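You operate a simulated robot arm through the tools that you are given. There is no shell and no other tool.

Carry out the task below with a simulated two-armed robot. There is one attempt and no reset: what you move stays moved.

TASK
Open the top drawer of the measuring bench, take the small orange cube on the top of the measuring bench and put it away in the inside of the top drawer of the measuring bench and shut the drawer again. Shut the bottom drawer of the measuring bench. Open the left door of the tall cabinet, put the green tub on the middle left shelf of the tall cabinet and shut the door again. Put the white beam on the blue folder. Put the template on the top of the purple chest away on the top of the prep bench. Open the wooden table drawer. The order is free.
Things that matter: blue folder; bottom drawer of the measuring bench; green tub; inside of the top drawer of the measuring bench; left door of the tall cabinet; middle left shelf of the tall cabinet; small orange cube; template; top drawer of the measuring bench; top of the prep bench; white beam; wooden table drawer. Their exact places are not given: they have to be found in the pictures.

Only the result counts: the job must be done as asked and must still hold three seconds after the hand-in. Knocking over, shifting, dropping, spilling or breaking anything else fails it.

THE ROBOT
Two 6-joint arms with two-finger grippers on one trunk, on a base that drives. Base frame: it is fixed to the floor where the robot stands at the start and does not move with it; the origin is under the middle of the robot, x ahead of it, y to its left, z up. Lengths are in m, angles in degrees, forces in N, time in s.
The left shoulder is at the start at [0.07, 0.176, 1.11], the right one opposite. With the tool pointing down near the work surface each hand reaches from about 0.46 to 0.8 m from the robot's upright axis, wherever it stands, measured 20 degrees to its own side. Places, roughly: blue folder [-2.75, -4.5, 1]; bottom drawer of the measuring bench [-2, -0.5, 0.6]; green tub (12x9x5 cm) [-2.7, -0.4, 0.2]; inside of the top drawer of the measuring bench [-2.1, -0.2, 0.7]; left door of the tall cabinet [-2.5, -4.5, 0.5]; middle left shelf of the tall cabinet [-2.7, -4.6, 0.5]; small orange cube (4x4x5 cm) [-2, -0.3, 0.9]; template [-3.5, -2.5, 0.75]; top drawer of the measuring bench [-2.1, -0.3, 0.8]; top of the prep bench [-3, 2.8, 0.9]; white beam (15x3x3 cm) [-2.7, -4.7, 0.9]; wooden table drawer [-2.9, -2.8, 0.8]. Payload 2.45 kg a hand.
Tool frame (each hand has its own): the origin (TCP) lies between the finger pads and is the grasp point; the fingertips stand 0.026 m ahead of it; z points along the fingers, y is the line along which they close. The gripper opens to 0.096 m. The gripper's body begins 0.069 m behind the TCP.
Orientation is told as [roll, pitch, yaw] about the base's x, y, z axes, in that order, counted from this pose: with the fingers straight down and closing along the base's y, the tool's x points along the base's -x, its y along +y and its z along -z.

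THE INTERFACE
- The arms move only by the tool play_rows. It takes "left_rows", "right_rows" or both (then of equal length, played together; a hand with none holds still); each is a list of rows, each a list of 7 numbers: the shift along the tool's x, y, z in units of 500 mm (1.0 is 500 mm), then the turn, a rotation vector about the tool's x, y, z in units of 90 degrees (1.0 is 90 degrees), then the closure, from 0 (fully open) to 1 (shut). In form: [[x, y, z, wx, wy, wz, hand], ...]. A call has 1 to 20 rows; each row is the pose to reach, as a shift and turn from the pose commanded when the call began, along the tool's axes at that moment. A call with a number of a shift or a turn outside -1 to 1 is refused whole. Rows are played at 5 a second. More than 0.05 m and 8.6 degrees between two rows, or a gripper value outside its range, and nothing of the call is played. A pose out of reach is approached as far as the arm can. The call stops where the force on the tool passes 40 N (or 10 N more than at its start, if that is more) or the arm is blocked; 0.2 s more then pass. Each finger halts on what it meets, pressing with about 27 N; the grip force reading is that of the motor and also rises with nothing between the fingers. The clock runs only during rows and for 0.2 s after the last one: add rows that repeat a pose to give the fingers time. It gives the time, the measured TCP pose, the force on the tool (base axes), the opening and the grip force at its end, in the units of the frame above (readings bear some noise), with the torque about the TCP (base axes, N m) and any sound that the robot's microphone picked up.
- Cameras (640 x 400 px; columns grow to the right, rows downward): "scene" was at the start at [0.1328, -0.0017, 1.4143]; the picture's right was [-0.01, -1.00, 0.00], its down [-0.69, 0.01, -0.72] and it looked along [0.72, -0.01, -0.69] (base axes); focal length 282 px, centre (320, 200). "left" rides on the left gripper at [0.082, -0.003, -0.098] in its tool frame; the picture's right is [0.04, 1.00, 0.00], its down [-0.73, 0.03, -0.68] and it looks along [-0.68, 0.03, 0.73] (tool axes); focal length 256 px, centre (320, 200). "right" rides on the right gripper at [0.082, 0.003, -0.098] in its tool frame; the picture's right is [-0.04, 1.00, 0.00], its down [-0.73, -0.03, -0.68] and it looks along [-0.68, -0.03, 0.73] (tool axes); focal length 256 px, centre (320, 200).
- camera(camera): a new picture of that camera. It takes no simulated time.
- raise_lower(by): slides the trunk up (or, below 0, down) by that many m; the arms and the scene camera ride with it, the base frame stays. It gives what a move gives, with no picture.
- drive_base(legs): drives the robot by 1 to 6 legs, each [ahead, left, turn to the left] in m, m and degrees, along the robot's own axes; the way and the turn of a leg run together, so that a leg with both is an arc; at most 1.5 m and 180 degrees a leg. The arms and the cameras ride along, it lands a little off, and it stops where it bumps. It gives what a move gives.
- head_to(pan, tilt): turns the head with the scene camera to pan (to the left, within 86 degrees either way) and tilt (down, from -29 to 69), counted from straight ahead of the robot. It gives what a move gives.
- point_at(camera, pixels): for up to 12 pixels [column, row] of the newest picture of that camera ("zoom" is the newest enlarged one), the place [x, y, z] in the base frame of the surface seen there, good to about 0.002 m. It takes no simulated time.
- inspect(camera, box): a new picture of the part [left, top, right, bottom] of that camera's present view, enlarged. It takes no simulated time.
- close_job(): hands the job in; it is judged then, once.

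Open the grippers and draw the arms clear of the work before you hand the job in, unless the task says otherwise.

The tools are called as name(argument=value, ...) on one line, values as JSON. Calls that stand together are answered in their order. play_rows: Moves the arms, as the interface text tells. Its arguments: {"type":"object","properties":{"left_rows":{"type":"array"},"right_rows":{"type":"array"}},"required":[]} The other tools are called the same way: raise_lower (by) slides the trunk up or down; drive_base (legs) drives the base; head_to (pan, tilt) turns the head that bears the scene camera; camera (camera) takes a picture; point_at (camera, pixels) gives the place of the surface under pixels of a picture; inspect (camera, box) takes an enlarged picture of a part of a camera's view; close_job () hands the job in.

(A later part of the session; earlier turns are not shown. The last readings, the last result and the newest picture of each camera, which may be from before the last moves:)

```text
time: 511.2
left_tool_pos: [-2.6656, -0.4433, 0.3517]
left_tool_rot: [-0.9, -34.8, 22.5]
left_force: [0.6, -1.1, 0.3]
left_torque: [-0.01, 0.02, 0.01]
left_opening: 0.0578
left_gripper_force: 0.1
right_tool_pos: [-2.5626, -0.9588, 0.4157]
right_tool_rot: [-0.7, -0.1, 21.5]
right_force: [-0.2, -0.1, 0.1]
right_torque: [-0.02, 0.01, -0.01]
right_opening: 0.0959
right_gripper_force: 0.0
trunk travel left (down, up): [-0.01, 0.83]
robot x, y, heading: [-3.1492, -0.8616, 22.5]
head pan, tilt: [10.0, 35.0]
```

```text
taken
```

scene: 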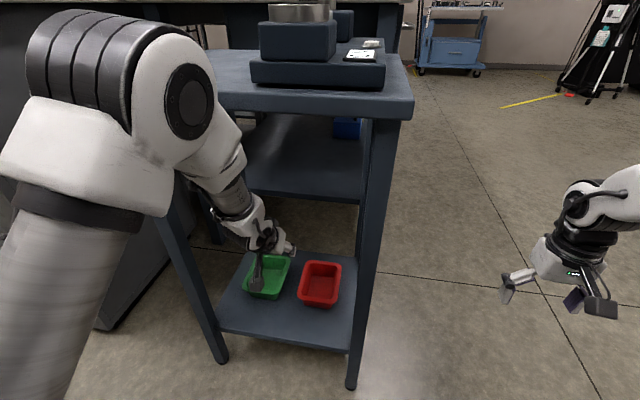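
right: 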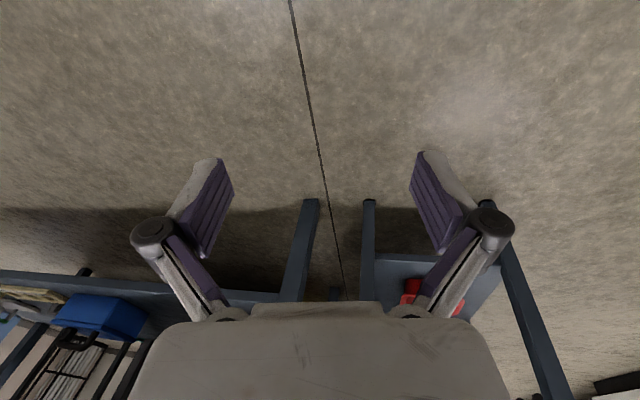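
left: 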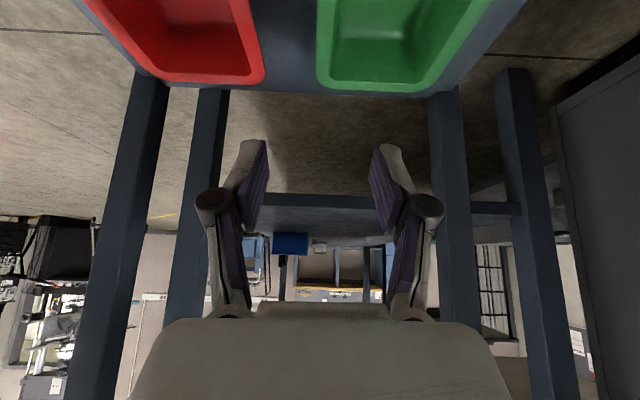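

The hand is exactly above the near wall. I narrow the fingers and descend 9 cm first.

play_rows(left_rows=[[0.02, -0.002, 0.03, -0.002, 0, 0.001, 0.5], [0.04, -0.004, 0.059, -0.004, 0, 0.003, 0.53], [0.06, -0.006, 0.088, -0.006, 0, 0.004, 0.53], [0.08, -0.006, 0.117, -0.008, 0, 0.006, 0.53], [0.103, -0.006, 0.147, -0.008, 0, 0.006, 0.53], [0.103, -0.006, 0.147, -0.008, 0, 0.006, 0.53]])

camera(camera="left")

inspect(camera="scene", box=[200, 180, 380, 320])

```text
time: 512.6
left_tool_pos: [-2.645, -0.4529, 0.2875]
left_tool_rot: [-2.3, -32.9, 22.0]
left_force: [-0.1, 0.2, -0.1]
left_torque: [-0.01, -0.01, 0.0]
left_opening: 0.0452
left_gripper_force: 0.0
left hand out of reach, approached as far as the arm can: row 1, 2, 3, 4, 5, 6
right_tool_pos: [-2.5623, -0.9579, 0.4156]
right_tool_rot: [-0.7, -0.2, 21.5]
right_force: [0.6, -0.5, -0.1]
right_torque: [-0.01, 0.0, -0.01]
right_opening: 0.0959
right_gripper_force: 0.1
trunk travel left (down, up): [-0.01, 0.83]
robot x, y, heading: [-3.1501, -0.8682, 22.7]
head pan, tilt: [10.0, 35.0]
```

```text
taken
```

left: 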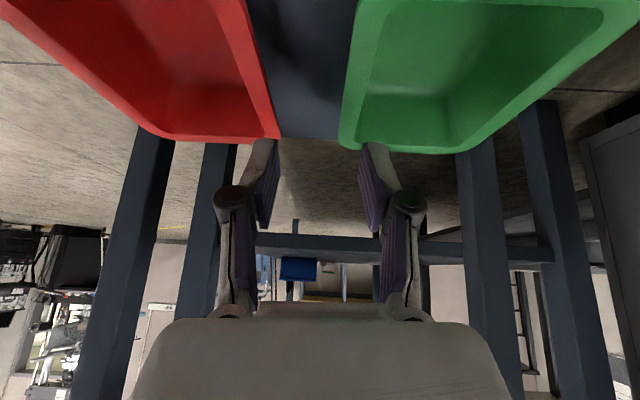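

```text
2.86 times, centred on (290, 250) of scene
```

zoom: 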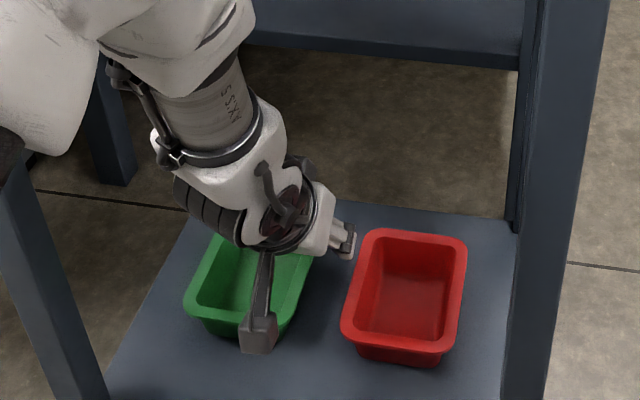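

The hand is drifting: at this height the tool is nearly in line with the forearm (a singular wrist). I raise it back up before changing the attitude.

play_rows(left_rows=[[-0.02, 0.01, -0.05, 0.01, 0, 0, 0.5], [-0.045, 0.02, -0.1, 0.02, 0, 0, 0.5], [-0.066, 0.027, -0.16, 0.025, 0, 0, 0.5], [-0.066, 0.027, -0.16, 0.025, 0, 0, 0.5]])

camera(camera="scene")

```text
time: 513.6
left_tool_pos: [-2.6656, -0.4435, 0.372]
left_tool_rot: [-4.5, -32.9, 21.9]
left_force: [-0.3, 0.2, -0.6]
left_torque: [0.03, -0.02, 0.01]
left_opening: 0.0481
left_gripper_force: 0.0
right_tool_pos: [-2.5618, -0.9592, 0.4151]
right_tool_rot: [-0.7, -0.2, 21.4]
right_force: [0.1, 0.0, 0.3]
right_torque: [-0.03, -0.03, 0.01]
right_opening: 0.0961
right_gripper_force: 0.2
trunk travel left (down, up): [-0.01, 0.83]
robot x, y, heading: [-3.1507, -0.865, 22.6]
head pan, tilt: [10.0, 35.0]
```

```text
taken
```

scene: 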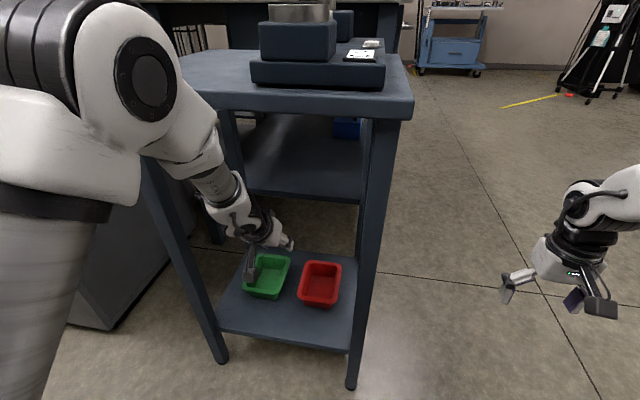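

Back at a good pose. I drive back 12 cm, extend the arm by the same amount (flatter forearm), then rotate to tool-down.

drive_base(legs=[[-0.12, 0, 0]])

play_rows(left_rows=[[-0.034, 0, 0.022, -0.01, 0, 0, 0.3], [-0.067, 0, 0.043, -0.02, 0, 0, 0.3], [-0.1, 0, 0.065, -0.03, 0, 0, 0.3], [-0.134, 0, 0.087, -0.04, 0, 0, 0.3], [-0.168, 0, 0.109, -0.05, 0, 0, 0.3], [-0.201, 0, 0.13, -0.05, 0, 0, 0.3], [-0.201, 0, 0.13, -0.05, 0, 0, 0.3]])

camera(camera="scene")

```text
time: 514.9
left_tool_pos: [-2.7756, -0.4881, 0.3727]
left_tool_rot: [-4.5, -32.9, 21.9]
left_force: [-0.2, 0.7, 0.2]
left_torque: [0.03, -0.03, -0.02]
left_opening: 0.0479
left_gripper_force: 0.0
right_tool_pos: [-2.6728, -1.0047, 0.4145]
right_tool_rot: [-0.7, -0.2, 21.6]
right_force: [0.6, 0.3, 0.7]
right_torque: [0.01, -0.04, 0.0]
right_opening: 0.096
right_gripper_force: 0.1
trunk travel left (down, up): [-0.01, 0.83]
robot x, y, heading: [-3.2587, -0.9087, 22.7]
head pan, tilt: [10.0, 35.0]
```

```text
time: 516.5
left_tool_pos: [-2.6629, -0.4497, 0.3735]
left_tool_rot: [-0.1, -32.7, 21.9]
left_force: [0.0, 0.6, -0.3]
left_torque: [0.03, 0.01, -0.01]
left_opening: 0.0672
left_gripper_force: 0.0
right_tool_pos: [-2.6721, -1.005, 0.4161]
right_tool_rot: [-0.7, -0.3, 21.5]
right_force: [0.2, -0.1, 0.5]
right_torque: [-0.01, -0.02, 0.02]
right_opening: 0.096
right_gripper_force: 0.1
trunk travel left (down, up): [-0.01, 0.83]
robot x, y, heading: [-3.2579, -0.9111, 22.5]
head pan, tilt: [10.0, 35.0]
```

```text
taken
```

scene: 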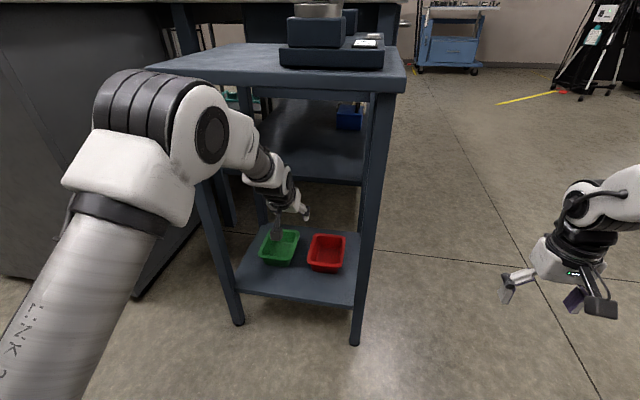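

This works without flags. To stay away from the wrist singularity when lowering, I back off 7 cm more, extend equally and steepen the tool to about 62°.

drive_base(legs=[[-0.07, 0, 0]])

play_rows(left_rows=[[-0.03, 0, 0.019, 0, 0.014, -0.001, 0.3], [-0.06, 0, 0.038, 0, 0.028, -0.003, 0.3], [-0.09, 0, 0.057, 0, 0.042, -0.005, 0.3], [-0.118, 0, 0.076, 0, 0.055, -0.007, 0.3], [-0.118, 0, 0.076, 0, 0.055, -0.007, 0.3]])

camera(camera="left")

```text
time: 517.5
left_tool_pos: [-2.7263, -0.4753, 0.3735]
left_tool_rot: [0.0, -32.9, 22.0]
left_force: [0.3, -0.1, -0.2]
left_torque: [0.02, 0.03, 0.0]
left_opening: 0.0671
left_gripper_force: 0.0
right_tool_pos: [-2.7369, -1.031, 0.4145]
right_tool_rot: [-0.7, -0.2, 21.4]
right_force: [-0.2, -0.3, 0.5]
right_torque: [-0.02, 0.01, -0.02]
right_opening: 0.0963
right_gripper_force: 0.1
trunk travel left (down, up): [-0.01, 0.83]
robot x, y, heading: [-3.3229, -0.9362, 22.6]
head pan, tilt: [10.0, 35.0]
```

```text
time: 518.7
left_tool_pos: [-2.662, -0.4502, 0.3729]
left_tool_rot: [-0.2, -28.1, 22.7]
left_force: [-0.6, -1.2, 0.3]
left_torque: [0.01, 0.02, -0.02]
left_opening: 0.0674
left_gripper_force: 0.1
right_tool_pos: [-2.7375, -1.0304, 0.4155]
right_tool_rot: [-0.7, -0.1, 21.4]
right_force: [-0.3, -0.2, -0.6]
right_torque: [0.04, -0.03, 0.01]
right_opening: 0.0959
right_gripper_force: 0.1
trunk travel left (down, up): [-0.01, 0.83]
robot x, y, heading: [-3.3256, -0.9434, 22.7]
head pan, tilt: [10.0, 35.0]
```

```text
taken
```

left: 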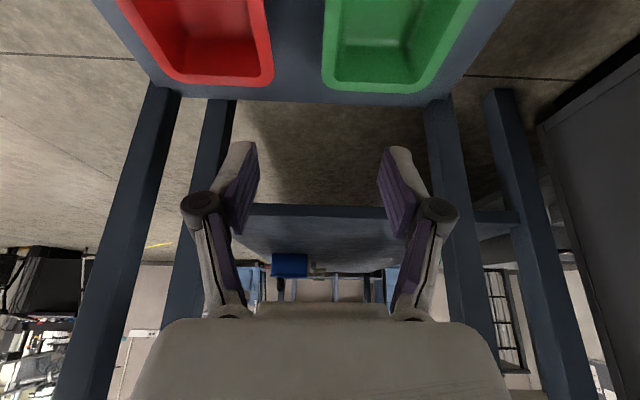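

Stable. I narrow the fingers and descend in two stages, checking the flags.

play_rows(left_rows=[[0.022, 0.002, 0.041, 0, 0, 0, 0.45], [0.044, 0.004, 0.082, 0, 0, 0, 0.53], [0.066, 0.006, 0.124, 0, 0, 0, 0.53], [0.088, 0.008, 0.165, 0, 0, 0, 0.53], [0.088, 0.008, 0.165, 0, 0, 0, 0.53]])

camera(camera="left")

```text
time: 519.9
left_tool_pos: [-2.6634, -0.4463, 0.2787]
left_tool_rot: [-0.3, -28.0, 22.7]
left_force: [0.5, 0.7, -0.4]
left_torque: [-0.01, -0.01, 0.0]
left_opening: 0.0454
left_gripper_force: 0.0
right_tool_pos: [-2.7356, -1.0313, 0.4138]
right_tool_rot: [-0.7, -0.2, 21.5]
right_force: [-0.6, 0.2, -0.9]
right_torque: [0.0, -0.03, 0.0]
right_opening: 0.0958
right_gripper_force: 0.0
trunk travel left (down, up): [-0.01, 0.83]
robot x, y, heading: [-3.3241, -0.9394, 22.5]
head pan, tilt: [10.0, 35.0]
```

```text
taken
```

left: 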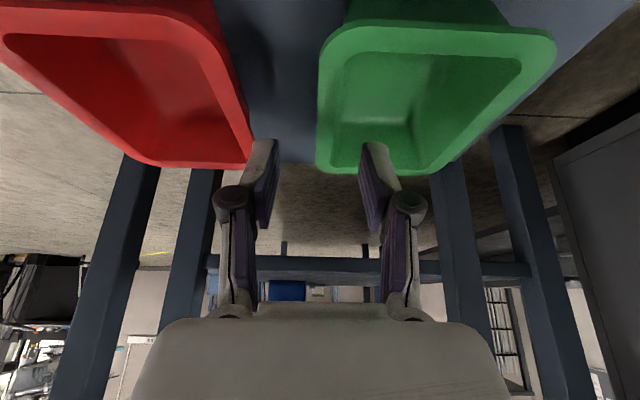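

The near wall's lip runs midway between the fingers (column ≈330). I descend the last 56 mm and close on the wall.

play_rows(left_rows=[[0.018, 0, 0.033, 0, 0, 0, 0.53], [0.036, 0, 0.067, 0, 0, 0, 0.53], [0.053, 0, 0.1, 0, 0, 0, 0.53], [0.053, 0, 0.1, 0, 0, 0, 0.53], [0.053, 0, 0.1, 0, 0, 0, 0.7], [0.053, 0, 0.1, 0, 0, 0, 0.85], [0.053, 0, 0.1, 0, 0, 0, 1.0], [0.053, 0, 0.1, 0, 0, 0, 1.0]])

camera(camera="left")

inspect(camera="scene", box=[200, 180, 380, 320])

```text
time: 521.7
left_tool_pos: [-2.6628, -0.4469, 0.2246]
left_tool_rot: [-0.3, -28.2, 22.7]
left_force: [-5.3, 2.8, 8.7]
left_torque: [0.8, 0.6, 0.41]
left_opening: 0.0062
left_gripper_force: 27.2
right_tool_pos: [-2.7374, -1.031, 0.416]
right_tool_rot: [-0.7, -0.4, 21.6]
right_force: [-0.3, -0.8, 0.3]
right_torque: [-0.01, 0.0, 0.01]
right_opening: 0.0958
right_gripper_force: 0.1
trunk travel left (down, up): [-0.01, 0.83]
robot x, y, heading: [-3.3207, -0.9372, 22.6]
head pan, tilt: [10.0, 35.0]
```

```text
taken
```

left: 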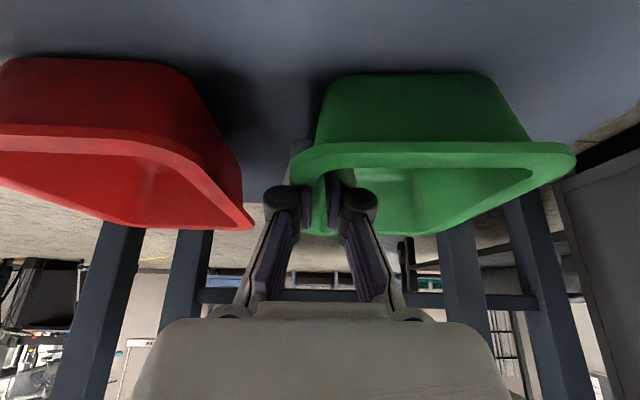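

```text
2.86 times, centred on (290, 250) of scene
```

zoom: 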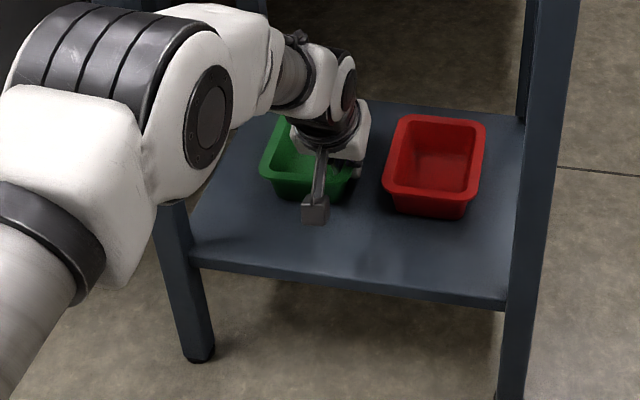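

The wall is gripped (6 mm). I check the arm's posture in the full scene picture.

camera(camera="scene")

point_at(camera="scene", pixels=[[250, 215], [220, 190], [230, 260], [300, 215], [285, 225]])

```text
taken
```

scene: 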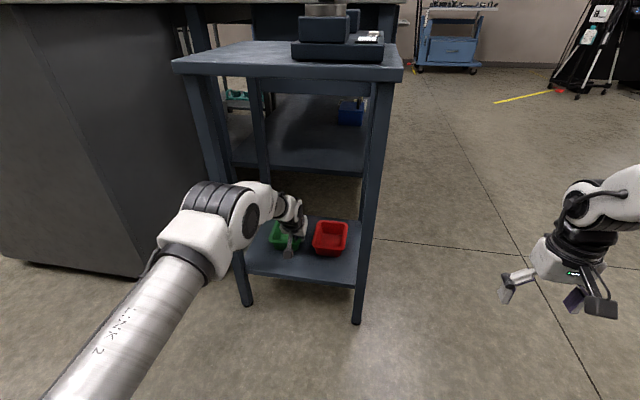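

```text
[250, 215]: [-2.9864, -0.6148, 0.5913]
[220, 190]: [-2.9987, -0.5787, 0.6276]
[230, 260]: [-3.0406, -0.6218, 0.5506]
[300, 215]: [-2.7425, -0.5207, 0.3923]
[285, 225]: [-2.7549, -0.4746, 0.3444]
```

The posture is fine (elbow above the line, outside the cart). I lift the tub 11 cm straight up.

play_rows(left_rows=[[-0.02, 0, -0.037, 0, 0, 0, 1.0], [-0.045, 0, -0.085, 0, 0, 0, 1.0], [-0.075, 0, -0.14, 0, 0, 0, 1.0], [-0.105, 0, -0.197, 0, 0, 0, 1.0], [-0.105, 0, -0.197, 0, 0, 0, 1.0]])

camera(camera="scene")

camera(camera="left")

```text
time: 522.9
left_tool_pos: [-2.668, -0.4475, 0.3348]
left_tool_rot: [-0.3, -28.0, 22.6]
left_force: [-0.3, 0.9, -1.4]
left_torque: [-0.08, -0.03, -0.03]
left_opening: 0.006
left_gripper_force: 26.9
right_tool_pos: [-2.7364, -1.0316, 0.415]
right_tool_rot: [-0.7, -0.1, 21.5]
right_force: [-0.4, 0.2, -0.6]
right_torque: [-0.02, 0.03, 0.02]
right_opening: 0.0959
right_gripper_force: 0.0
trunk travel left (down, up): [-0.01, 0.83]
robot x, y, heading: [-3.3215, -0.9355, 22.4]
head pan, tilt: [10.0, 35.0]
```

```text
taken
```

scene: 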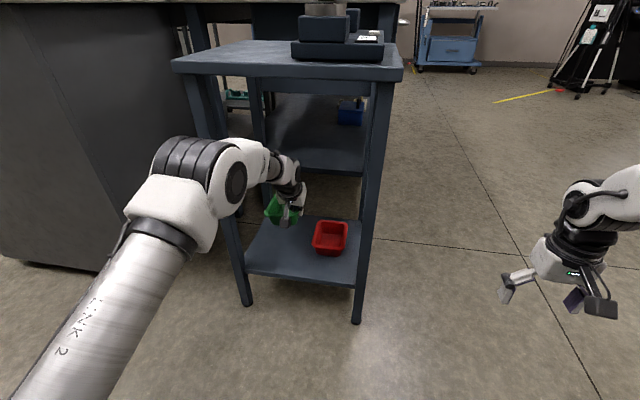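

```text
taken
```

left: 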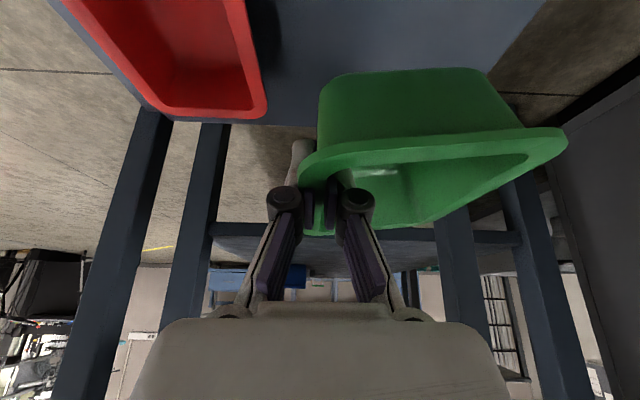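

The tub hangs from the gripper with a slight sag. There is little room behind me, so I retract the arm 17 cm and raise 8 cm to bring the tub out between the legs.

play_rows(left_rows=[[-0.02, 0, -0.05, 0, 0, 0, 1.0], [0.0, 0, -0.1, 0, 0, 0, 1.0], [0.04, 0, -0.15, 0, 0, 0, 1.0], [0.08, 0, -0.19, 0, 0, 0, 1.0], [0.12, 0, -0.23, 0, 0, 0, 1.0], [0.17, 0, -0.265, 0, 0, 0, 1.0], [0.224, 0, -0.301, 0, 0, 0, 1.0], [0.224, 0, -0.301, 0, 0, 0, 1.0]])

camera(camera="scene")

```text
time: 524.7
left_tool_pos: [-2.8208, -0.5116, 0.4155]
left_tool_rot: [-0.3, -28.0, 22.7]
left_force: [1.2, -0.1, -0.4]
left_torque: [-0.02, 0.0, -0.01]
left_opening: 0.006
left_gripper_force: 26.8
right_tool_pos: [-2.7376, -1.0314, 0.4145]
right_tool_rot: [-0.7, -0.3, 21.5]
right_force: [-0.5, -0.5, -0.2]
right_torque: [0.0, -0.03, 0.0]
right_opening: 0.0957
right_gripper_force: 0.0
trunk travel left (down, up): [-0.01, 0.83]
robot x, y, heading: [-3.3211, -0.9391, 22.5]
head pan, tilt: [10.0, 35.0]
```

```text
taken
```

scene: 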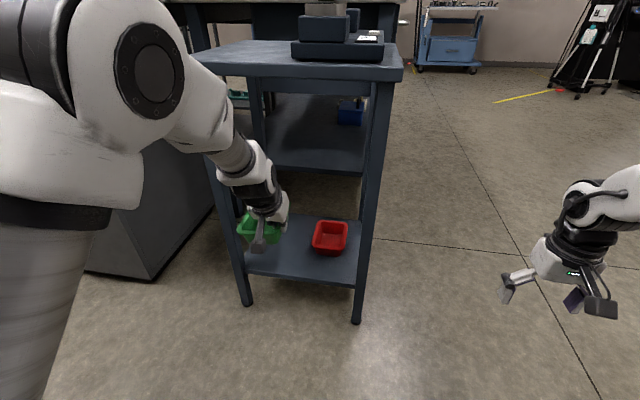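

Smooth so far. I retract 5 cm more and back up 4 cm so the tub clears the cart's leg plane.

play_rows(left_rows=[[0.02, 0, -0.02, 0, 0, 0, 1.0], [0.05, 0, -0.04, 0, 0, 0, 1.0], [0.08, 0, -0.058, 0, 0, 0, 1.0], [0.08, 0, -0.058, 0, 0, 0, 1.0]])

drive_base(legs=[[-0.04, 0, 0]])

camera(camera="scene")

```text
time: 525.7
left_tool_pos: [-2.8657, -0.5291, 0.4216]
left_tool_rot: [-0.3, -28.0, 22.6]
left_force: [0.3, -1.4, -0.6]
left_torque: [-0.03, -0.01, -0.01]
left_opening: 0.0062
left_gripper_force: 27.1
right_tool_pos: [-2.7363, -1.0304, 0.4152]
right_tool_rot: [-0.7, -0.2, 21.5]
right_force: [0.1, -0.4, -0.6]
right_torque: [-0.03, -0.02, -0.01]
right_opening: 0.0961
right_gripper_force: 0.1
trunk travel left (down, up): [-0.01, 0.83]
robot x, y, heading: [-3.3264, -0.9389, 22.7]
head pan, tilt: [10.0, 35.0]
```

```text
time: 526.5
left_tool_pos: [-2.9026, -0.5434, 0.4209]
left_tool_rot: [-0.3, -28.0, 22.8]
left_force: [0.1, 0.3, -1.4]
left_torque: [-0.05, 0.05, -0.01]
left_opening: 0.0058
left_gripper_force: 27.1
right_tool_pos: [-2.7745, -1.0464, 0.415]
right_tool_rot: [-0.7, -0.2, 21.5]
right_force: [-1.0, -0.6, 0.3]
right_torque: [0.04, -0.01, -0.01]
right_opening: 0.096
right_gripper_force: 0.1
trunk travel left (down, up): [-0.01, 0.83]
robot x, y, heading: [-3.3597, -0.9533, 22.8]
head pan, tilt: [10.0, 35.0]
```

```text
taken
```

scene: 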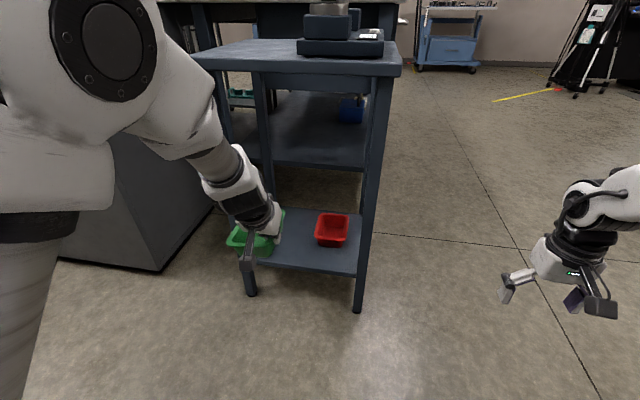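

The tub is out, clear of the legs. I strafe right 0.75 m, then go forward into the open before turning down the corridor.

drive_base(legs=[[0, -0.4, -0.2], [0, -0.35, 0], [0.45, 0, 0]])

camera(camera="scene")

camera(camera="left")

```text
time: 533.3
left_tool_pos: [-2.1847, -1.0768, 0.4218]
left_tool_rot: [-0.4, -28.0, 22.1]
left_force: [0.4, -0.3, -1.3]
left_torque: [-0.02, 0.07, 0.0]
left_opening: 0.0059
left_gripper_force: 27.2
right_tool_pos: [-2.0604, -1.5801, 0.4152]
right_tool_rot: [-0.8, -0.1, 20.7]
right_force: [1.2, -1.2, 0.8]
right_torque: [-0.02, 0.02, -0.02]
right_opening: 0.0961
right_gripper_force: 0.0
trunk travel left (down, up): [-0.01, 0.83]
robot x, y, heading: [-2.6451, -1.4807, 21.8]
head pan, tilt: [10.0, 35.0]
```

```text
taken
```

scene: 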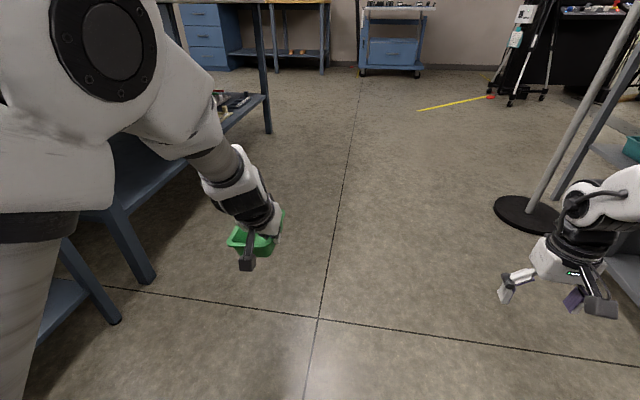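

```text
taken
```

left: 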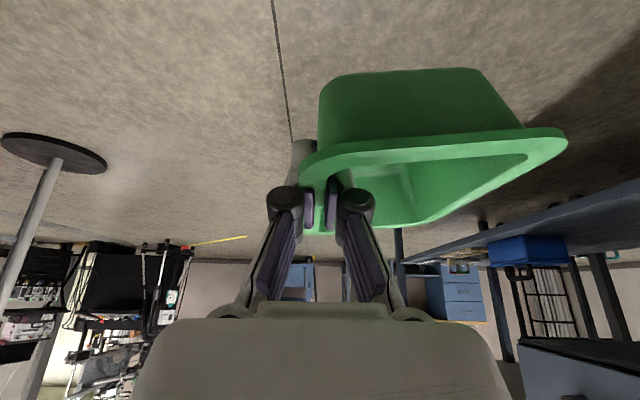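

The tub is held steadily. I turn right into the corridor and drive along it toward the cabinet.

drive_base(legs=[[0, 0, -89.3], [1.1, 0, 0], [1.0, 0, 0]])

head_to(pan=-20, tilt=20)

camera(camera="scene")

```text
time: 547.6
left_tool_pos: [-1.4488, -3.9174, 0.4203]
left_tool_rot: [-0.4, -28.1, -68.4]
left_force: [-0.3, -0.3, -0.7]
left_torque: [0.04, 0.04, 0.04]
left_opening: 0.0058
left_gripper_force: 27.0
right_tool_pos: [-1.9531, -4.0362, 0.417]
right_tool_rot: [-0.6, -0.3, -69.6]
right_force: [-0.9, 0.0, -0.6]
right_torque: [0.0, 0.01, 0.0]
right_opening: 0.0959
right_gripper_force: 0.1
trunk travel left (down, up): [-0.01, 0.83]
robot x, y, heading: [-1.8516, -3.4494, -68.4]
head pan, tilt: [10.0, 35.0]
```

```text
time: 548.6
left_tool_pos: [-1.449, -3.9154, 0.4216]
left_tool_rot: [-0.2, -28.0, -68.4]
left_force: [0.2, 0.1, -1.0]
left_torque: [0.06, 0.06, 0.0]
left_opening: 0.0058
left_gripper_force: 26.6
right_tool_pos: [-1.9527, -4.0355, 0.4146]
right_tool_rot: [-0.7, -0.2, -69.6]
right_force: [0.1, -0.9, -1.1]
right_torque: [0.0, -0.01, 0.04]
right_opening: 0.0958
right_gripper_force: 0.0
trunk travel left (down, up): [-0.01, 0.83]
robot x, y, heading: [-1.8507, -3.4464, -68.7]
head pan, tilt: [-20.0, 20.0]
```

```text
taken
```

scene: 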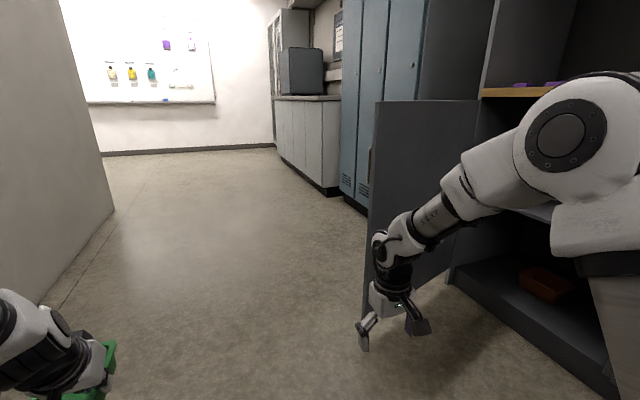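

The door is still open as left. I turn right to face the cabinet.

drive_base(legs=[[0, 0, -88.8]])

head_to(pan=20, tilt=20)

camera(camera="scene")

```text
time: 552.7
left_tool_pos: [-2.2946, -3.8726, 0.4229]
left_tool_rot: [-0.4, -28.0, -155.6]
left_force: [0.5, 0.3, -1.2]
left_torque: [0.03, 0.0, 0.01]
left_opening: 0.0058
left_gripper_force: 27.0
right_tool_pos: [-2.4383, -3.3757, 0.415]
right_tool_rot: [-0.7, -0.2, -156.8]
right_force: [-0.6, 0.1, 0.3]
right_torque: [0.0, 0.05, 0.02]
right_opening: 0.096
right_gripper_force: 0.0
trunk travel left (down, up): [-0.01, 0.83]
robot x, y, heading: [-1.8495, -3.4554, -155.5]
head pan, tilt: [-20.0, 20.0]
```

```text
time: 553.8
left_tool_pos: [-2.2946, -3.8726, 0.4208]
left_tool_rot: [-0.3, -28.1, -155.6]
left_force: [-1.1, 0.2, -1.1]
left_torque: [0.03, -0.03, 0.02]
left_opening: 0.0059
left_gripper_force: 26.7
right_tool_pos: [-2.438, -3.375, 0.4155]
right_tool_rot: [-0.7, -0.2, -156.8]
right_force: [0.0, -0.3, 0.1]
right_torque: [0.0, -0.03, 0.0]
right_opening: 0.096
right_gripper_force: 0.0
trunk travel left (down, up): [-0.01, 0.83]
robot x, y, heading: [-1.8515, -3.4521, -155.5]
head pan, tilt: [20.0, 20.0]
```

```text
taken
```

scene: 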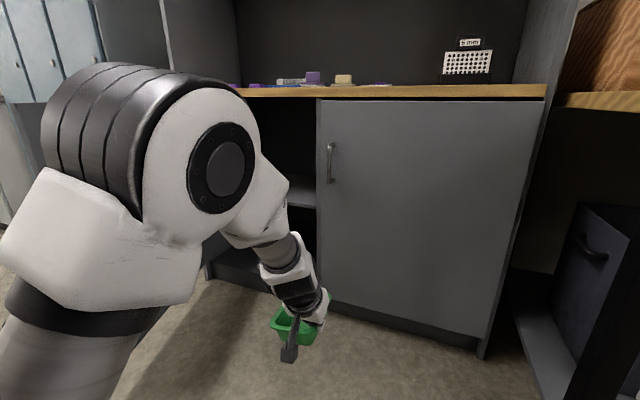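

I measure how high the wrist stands above the fingers to judge headroom in the cabinet.

point_at(camera="scene", pixels=[[262, 215], [275, 245], [290, 262], [300, 285], [315, 300], [250, 200], [240, 130], [290, 325], [300, 312]])

inspect(camera="scene", box=[230, 180, 350, 380])

```text
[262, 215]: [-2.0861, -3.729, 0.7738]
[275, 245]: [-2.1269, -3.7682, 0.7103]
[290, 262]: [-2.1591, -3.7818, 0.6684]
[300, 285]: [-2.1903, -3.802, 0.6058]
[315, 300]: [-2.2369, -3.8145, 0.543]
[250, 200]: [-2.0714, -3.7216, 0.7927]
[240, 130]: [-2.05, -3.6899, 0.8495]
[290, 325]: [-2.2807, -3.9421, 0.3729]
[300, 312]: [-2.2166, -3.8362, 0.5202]
```

```text
2.00 times, centred on (290, 280) of scene
```

zoom: 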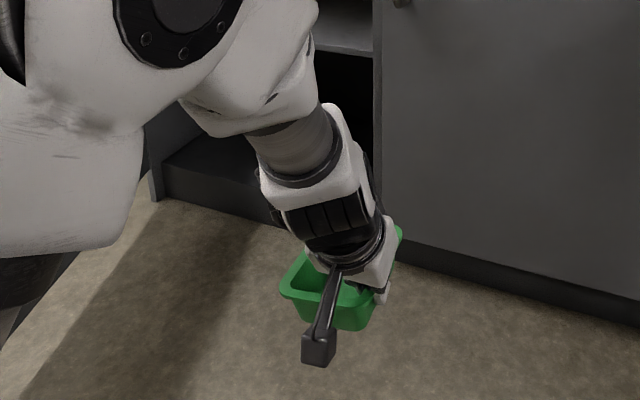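

The wrist and forearm run up in line with the tool, so they pass in front of the counter edge. I square up, raise the trunk 13 cm (tub just above shelf level) and strafe left to line up with the opening.

raise_lower(by=0.132)

drive_base(legs=[[0, 0, -2.0], [0.1, 0.32, 0]])

head_to(pan=15, tilt=30)

camera(camera="scene")

camera(camera="left")

```text
time: 555.4
left_tool_pos: [-2.2946, -3.8738, 0.5542]
left_tool_rot: [-0.2, -27.9, -155.6]
left_force: [0.4, 0.3, -0.9]
left_torque: [0.05, -0.04, 0.03]
left_opening: 0.0059
left_gripper_force: 26.4
right_tool_pos: [-2.4378, -3.3755, 0.5461]
right_tool_rot: [-0.7, -0.2, -156.7]
right_force: [-0.1, -0.5, 0.2]
right_torque: [0.02, 0.01, 0.01]
right_opening: 0.0956
right_gripper_force: 0.2
trunk travel left (down, up): [-0.142, 0.698]
robot x, y, heading: [-1.8517, -3.4516, -156.0]
head pan, tilt: [20.0, 20.0]
```

```text
time: 558.0
left_tool_pos: [-2.2764, -4.1993, 0.5535]
left_tool_rot: [-0.3, -27.9, -157.4]
left_force: [1.2, 1.5, -1.2]
left_torque: [0.04, 0.01, 0.01]
left_opening: 0.0061
left_gripper_force: 26.8
right_tool_pos: [-2.4053, -3.6979, 0.5481]
right_tool_rot: [-0.7, -0.2, -158.5]
right_force: [0.6, 0.5, -0.1]
right_torque: [-0.01, 0.0, 0.0]
right_opening: 0.0961
right_gripper_force: 0.0
trunk travel left (down, up): [-0.142, 0.698]
robot x, y, heading: [-1.8181, -3.791, -157.4]
head pan, tilt: [20.0, 20.0]
```

```text
time: 558.7
left_tool_pos: [-2.2755, -4.1981, 0.5533]
left_tool_rot: [-0.3, -28.0, -157.4]
left_force: [0.0, -0.2, -0.2]
left_torque: [0.02, 0.0, -0.03]
left_opening: 0.006
left_gripper_force: 26.4
right_tool_pos: [-2.4038, -3.6973, 0.5478]
right_tool_rot: [-0.7, -0.2, -158.7]
right_force: [0.3, 0.4, -0.4]
right_torque: [0.03, 0.0, -0.04]
right_opening: 0.0958
right_gripper_force: 0.0
trunk travel left (down, up): [-0.142, 0.698]
robot x, y, heading: [-1.8186, -3.7909, -157.3]
head pan, tilt: [15.0, 30.0]
```

```text
taken
```

scene: 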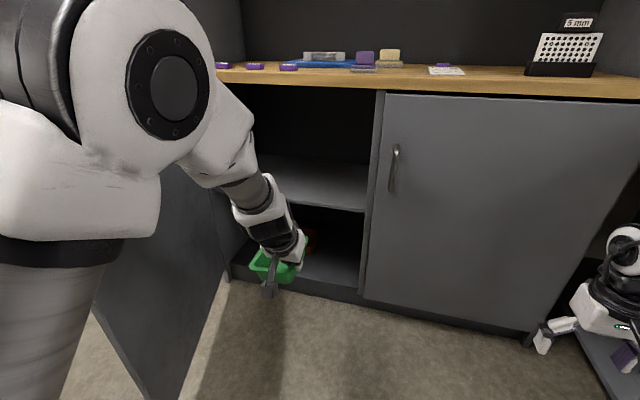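

```text
taken
```

left: 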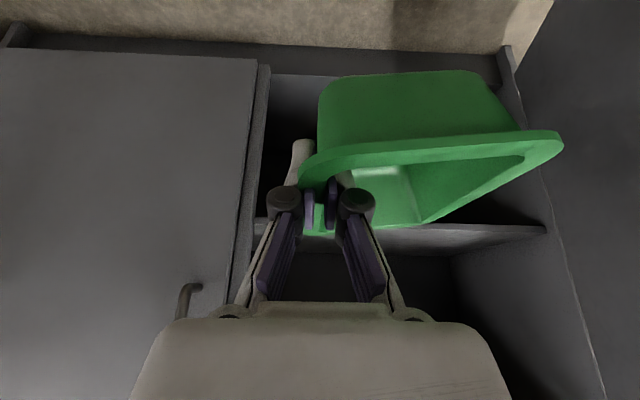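

Aligned: the tub heads into the left compartment, the door stands clear on the left. My right hand limits how near I can drive, so I go forward 0.27 m and do the rest with the arm.

drive_base(legs=[[0.27, 0, 0]])

camera(camera="scene")

camera(camera="left")

```text
time: 560.6
left_tool_pos: [-2.5256, -4.2989, 0.5539]
left_tool_rot: [-0.3, -28.0, -157.6]
left_force: [-0.8, 0.1, -0.5]
left_torque: [0.06, -0.01, -0.02]
left_opening: 0.0062
left_gripper_force: 26.4
right_tool_pos: [-2.6523, -3.7974, 0.5472]
right_tool_rot: [-0.7, -0.2, -158.8]
right_force: [0.5, 0.6, -0.3]
right_torque: [-0.01, 0.02, -0.01]
right_opening: 0.096
right_gripper_force: 0.1
trunk travel left (down, up): [-0.142, 0.698]
robot x, y, heading: [-2.0684, -3.8919, -157.8]
head pan, tilt: [15.0, 30.0]
```

```text
taken
```

scene: 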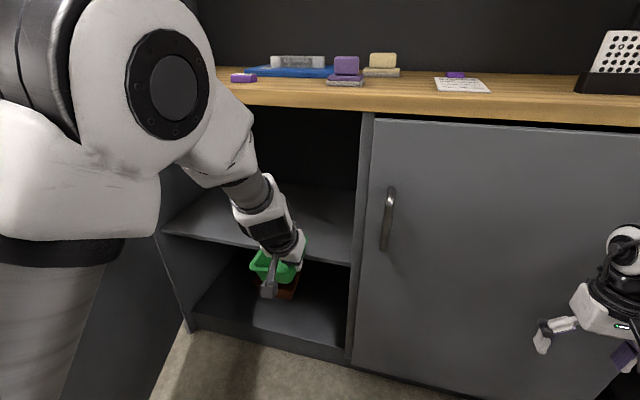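

```text
taken
```

left: 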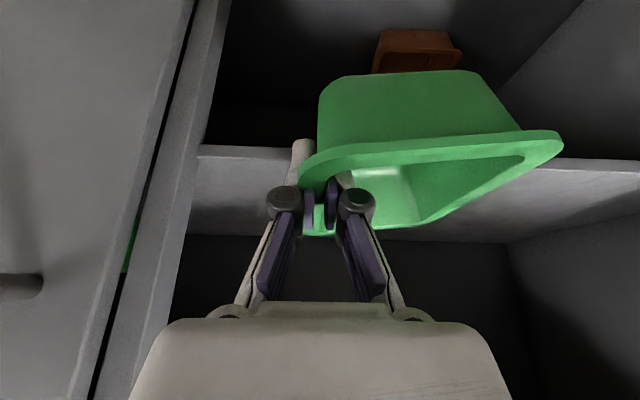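

The tub is about to enter over the shelf with ~1.5 cm clearance. I extend the arm 9 cm and check.

play_rows(left_rows=[[-0.042, 0, 0.018, 0, 0, 0, 1.0], [-0.083, 0, 0.036, 0, 0, 0, 1.0], [-0.124, 0, 0.058, 0, 0, 0, 1.0], [-0.163, 0, 0.08, 0, 0, 0, 1.0], [-0.163, 0, 0.08, 0, 0, 0, 1.0]])

camera(camera="scene")

camera(camera="left")

```text
time: 561.8
left_tool_pos: [-2.6094, -4.3353, 0.5562]
left_tool_rot: [-0.4, -28.0, -157.6]
left_force: [0.0, -0.4, -2.2]
left_torque: [0.07, -0.01, 0.04]
left_opening: 0.0059
left_gripper_force: 27.0
right_tool_pos: [-2.6513, -3.7976, 0.5463]
right_tool_rot: [-0.7, -0.2, -158.7]
right_force: [-0.2, -0.4, -0.7]
right_torque: [0.0, 0.0, -0.02]
right_opening: 0.0959
right_gripper_force: 0.1
trunk travel left (down, up): [-0.142, 0.698]
robot x, y, heading: [-2.0668, -3.8908, -157.7]
head pan, tilt: [15.0, 30.0]
```

```text
taken
```

scene: 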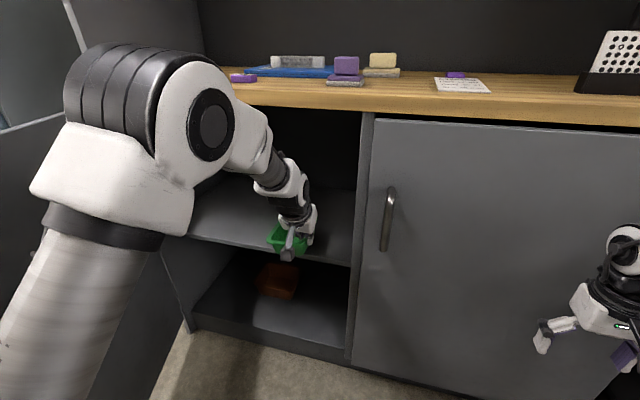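

```text
taken
```

left: 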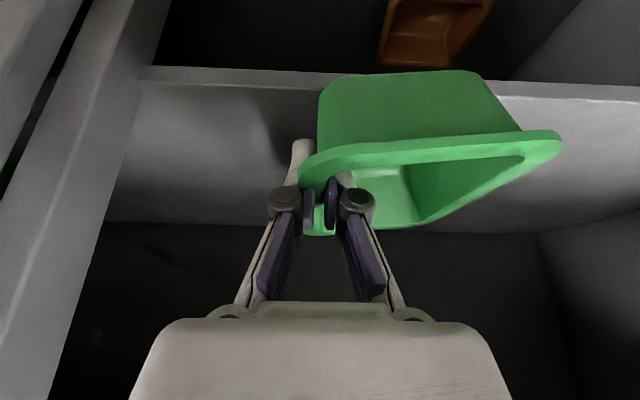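

No contact. I extend the last 8 cm into the compartment.

play_rows(left_rows=[[-0.047, 0, 0.025, 0, 0, 0, 1.0], [-0.094, 0, 0.05, 0, 0, 0, 1.0], [-0.145, 0, 0.077, 0, 0, 0, 1.0], [-0.145, 0, 0.077, 0, 0, 0, 1.0]])

camera(camera="scene")

camera(camera="left")

```text
time: 562.8
left_tool_pos: [-2.688, -4.3667, 0.5591]
left_tool_rot: [-0.3, -28.0, -157.7]
left_force: [0.8, 0.5, -0.2]
left_torque: [0.04, -0.03, -0.01]
left_opening: 0.006
left_gripper_force: 26.6
right_tool_pos: [-2.652, -3.7976, 0.5491]
right_tool_rot: [-0.7, -0.2, -158.8]
right_force: [-0.7, -0.4, 0.4]
right_torque: [0.0, -0.01, -0.01]
right_opening: 0.0963
right_gripper_force: 0.0
trunk travel left (down, up): [-0.142, 0.698]
robot x, y, heading: [-2.0682, -3.8953, -157.4]
head pan, tilt: [15.0, 30.0]
```

```text
taken
```

scene: 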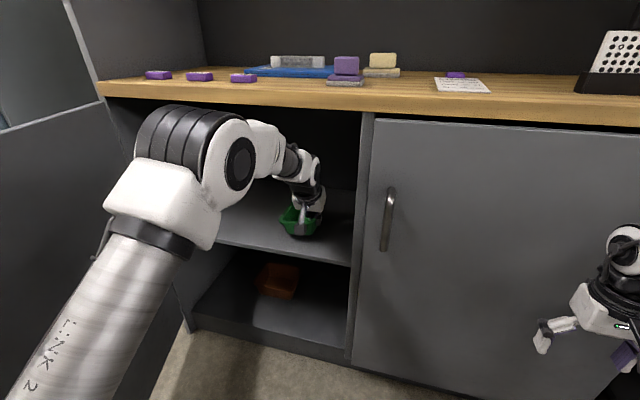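

```text
taken
```

left: 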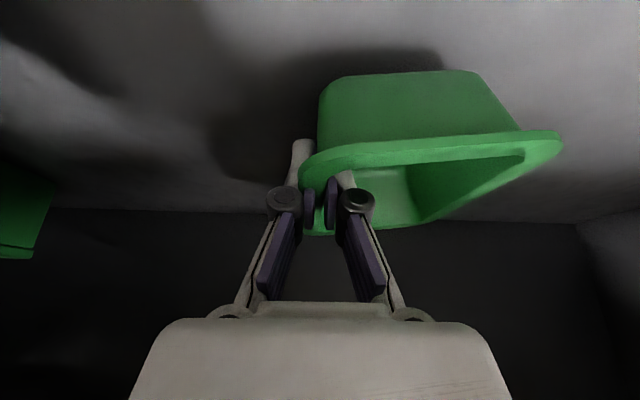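

The tub is over the shelf. I'd like it a bit more to the left, toward the middle of the left section, so I check the elbow's distance to the open door.

point_at(camera="scene", pixels=[[145, 140], [170, 125], [115, 200], [60, 160], [90, 200], [150, 300], [200, 120], [340, 215], [230, 225]])

```text
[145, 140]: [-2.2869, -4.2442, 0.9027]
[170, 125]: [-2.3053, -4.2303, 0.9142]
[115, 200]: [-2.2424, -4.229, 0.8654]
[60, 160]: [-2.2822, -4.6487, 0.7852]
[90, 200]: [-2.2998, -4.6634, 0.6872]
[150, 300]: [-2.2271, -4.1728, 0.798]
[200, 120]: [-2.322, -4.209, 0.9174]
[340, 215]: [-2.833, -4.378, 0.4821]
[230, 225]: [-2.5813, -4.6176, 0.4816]
```

There is ample room. I strafe left 7 cm and shift the hand 4 cm further left.

drive_base(legs=[[0, 0.07, 0]])

play_rows(left_rows=[[0, 0.03, 0, 0, 0, 0, 1.0], [0, 0.06, 0, 0, 0, 0, 1.0], [0, 0.08, 0, 0, 0, 0, 1.0], [0, 0.08, 0, 0, 0, 0, 1.0]])

camera(camera="left")

camera(camera="scene")

```text
time: 563.8
left_tool_pos: [-2.6612, -4.433, 0.5585]
left_tool_rot: [-0.4, -28.0, -157.5]
left_force: [0.0, 0.1, -1.4]
left_torque: [0.05, 0.02, -0.01]
left_opening: 0.006
left_gripper_force: 26.9
right_tool_pos: [-2.6256, -3.8632, 0.5469]
right_tool_rot: [-0.7, -0.3, -158.7]
right_force: [-0.4, -0.8, -0.5]
right_torque: [0.01, -0.02, 0.0]
right_opening: 0.0958
right_gripper_force: 0.0
trunk travel left (down, up): [-0.142, 0.698]
robot x, y, heading: [-2.037, -3.955, -157.6]
head pan, tilt: [15.0, 30.0]
```

```text
time: 564.8
left_tool_pos: [-2.6462, -4.4688, 0.5604]
left_tool_rot: [-0.3, -28.0, -157.6]
left_force: [0.2, -0.3, -1.0]
left_torque: [0.02, 0.01, 0.0]
left_opening: 0.006
left_gripper_force: 26.9
right_tool_pos: [-2.6258, -3.8621, 0.5468]
right_tool_rot: [-0.7, -0.3, -158.7]
right_force: [-0.6, 0.1, 0.0]
right_torque: [-0.01, 0.0, 0.02]
right_opening: 0.096
right_gripper_force: 0.2
trunk travel left (down, up): [-0.142, 0.698]
robot x, y, heading: [-2.0383, -3.9584, -157.7]
head pan, tilt: [15.0, 30.0]
```

```text
taken
```

left: 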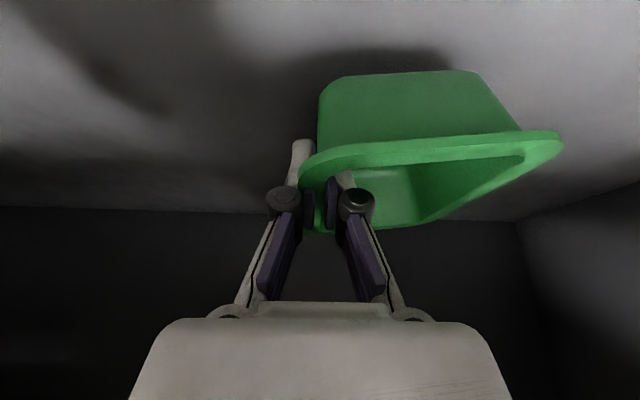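

```text
taken
```

scene: 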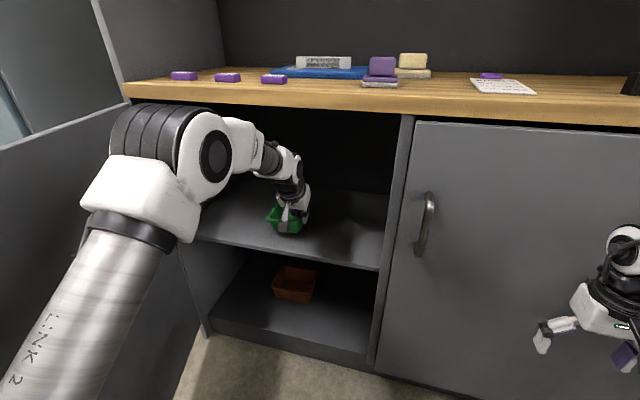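

The tub is at a≈3.12–3.21, over the middle of the left section. I lower it 3 cm gently onto the shelf.

play_rows(left_rows=[[0.009, 0, 0.018, 0, 0, 0, 1.0], [0.018, 0, 0.035, 0, 0, 0, 1.0], [0.023, 0, 0.044, 0, 0, 0, 1.0], [0.027, 0, 0.05, 0, 0, 0, 1.0], [0.027, 0, 0.05, 0, 0, 0, 1.0]])

camera(camera="left")

```text
time: 566.0
left_tool_pos: [-2.6451, -4.4697, 0.5324]
left_tool_rot: [-0.2, -28.2, -157.7]
left_force: [-2.8, 1.7, 12.8]
left_torque: [-0.94, 0.11, -0.24]
left_opening: 0.0058
left_gripper_force: 26.8
right_tool_pos: [-2.6252, -3.861, 0.548]
right_tool_rot: [-0.7, -0.3, -158.7]
right_force: [0.2, -0.2, -0.8]
right_torque: [0.0, 0.02, 0.02]
right_opening: 0.096
right_gripper_force: 0.1
trunk travel left (down, up): [-0.142, 0.698]
robot x, y, heading: [-2.0388, -3.9585, -157.7]
head pan, tilt: [15.0, 30.0]
```

```text
taken
```

left: 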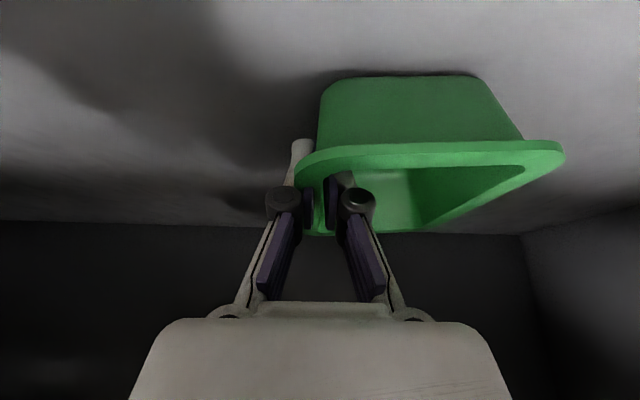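

Contact (13 N up) and the tub has levelled on the shelf. I open the fingers, slip out along the tool axis 4.5 cm, then draw straight back.

play_rows(left_rows=[[0, 0, 0, 0, 0, 0, 0.9], [0, 0, 0, 0, 0, 0, 0.75], [0, 0, 0, 0, 0, 0, 0.62], [0, 0, 0, 0, 0, 0, 0.62], [0, 0, -0.03, 0, 0, 0, 0.62], [0, 0, -0.06, 0, 0, 0, 0.62], [0, 0, -0.09, 0, 0, 0, 0.62], [0, 0, -0.09, 0, 0, 0, 0.62]])

camera(camera="left")

```text
time: 567.8
left_tool_pos: [-2.6254, -4.4606, 0.5695]
left_tool_rot: [-0.3, -28.1, -157.6]
left_force: [0.2, 0.0, 0.8]
left_torque: [-0.01, 0.0, 0.01]
left_opening: 0.0367
left_gripper_force: 0.0
right_tool_pos: [-2.6252, -3.8633, 0.5477]
right_tool_rot: [-0.7, -0.3, -158.7]
right_force: [-0.6, 0.1, -0.1]
right_torque: [0.02, 0.01, 0.0]
right_opening: 0.0958
right_gripper_force: 0.1
trunk travel left (down, up): [-0.142, 0.698]
robot x, y, heading: [-2.0379, -3.958, -158.0]
head pan, tilt: [15.0, 30.0]
```

```text
taken
```

left: 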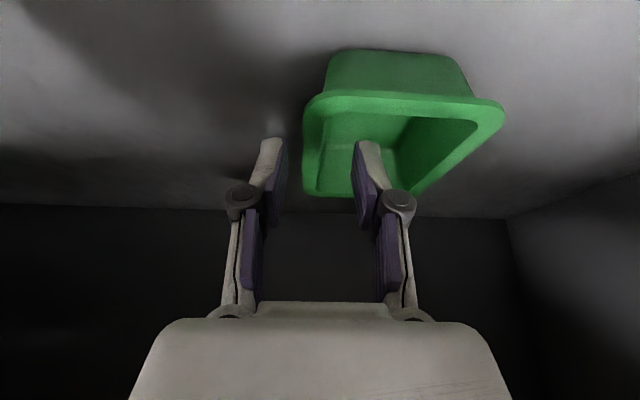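

The tub stands free on the shelf. I draw back: slightly further along the axis, then horizontally out.

play_rows(left_rows=[[0, 0, -0.025, 0, 0, 0, 0.62], [0.06, 0, -0.057, 0, 0, 0, 0.62], [0.12, 0, -0.089, 0, 0, 0, 0.62], [0.18, 0, -0.121, 0, 0, 0, 0.62], [0.24, 0, -0.153, 0, 0, 0, 0.5], [0.3, 0, -0.185, 0, 0, 0, 0.4], [0.3, 0, -0.185, 0, 0, 0, 0.4]])

camera(camera="left")

camera(camera="scene")

```text
time: 569.4
left_tool_pos: [-2.4642, -4.395, 0.5802]
left_tool_rot: [-0.2, -28.0, -157.6]
left_force: [0.4, -0.3, 0.7]
left_torque: [-0.03, -0.02, 0.01]
left_opening: 0.0575
left_gripper_force: 0.1
right_tool_pos: [-2.6267, -3.8628, 0.5482]
right_tool_rot: [-0.7, -0.1, -158.7]
right_force: [-0.3, -0.1, 0.1]
right_torque: [-0.04, 0.0, -0.03]
right_opening: 0.096
right_gripper_force: 0.0
trunk travel left (down, up): [-0.142, 0.698]
robot x, y, heading: [-2.0395, -3.9604, -158.1]
head pan, tilt: [15.0, 30.0]
```

```text
taken
```

left: 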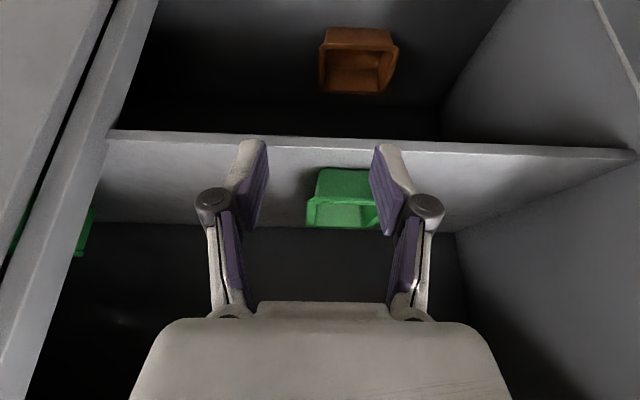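

```text
taken
```

scene: 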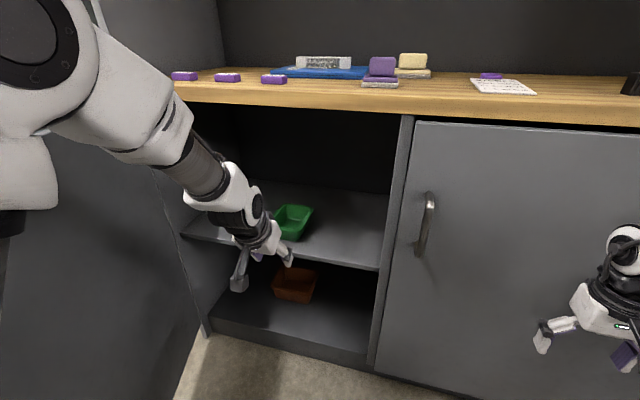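

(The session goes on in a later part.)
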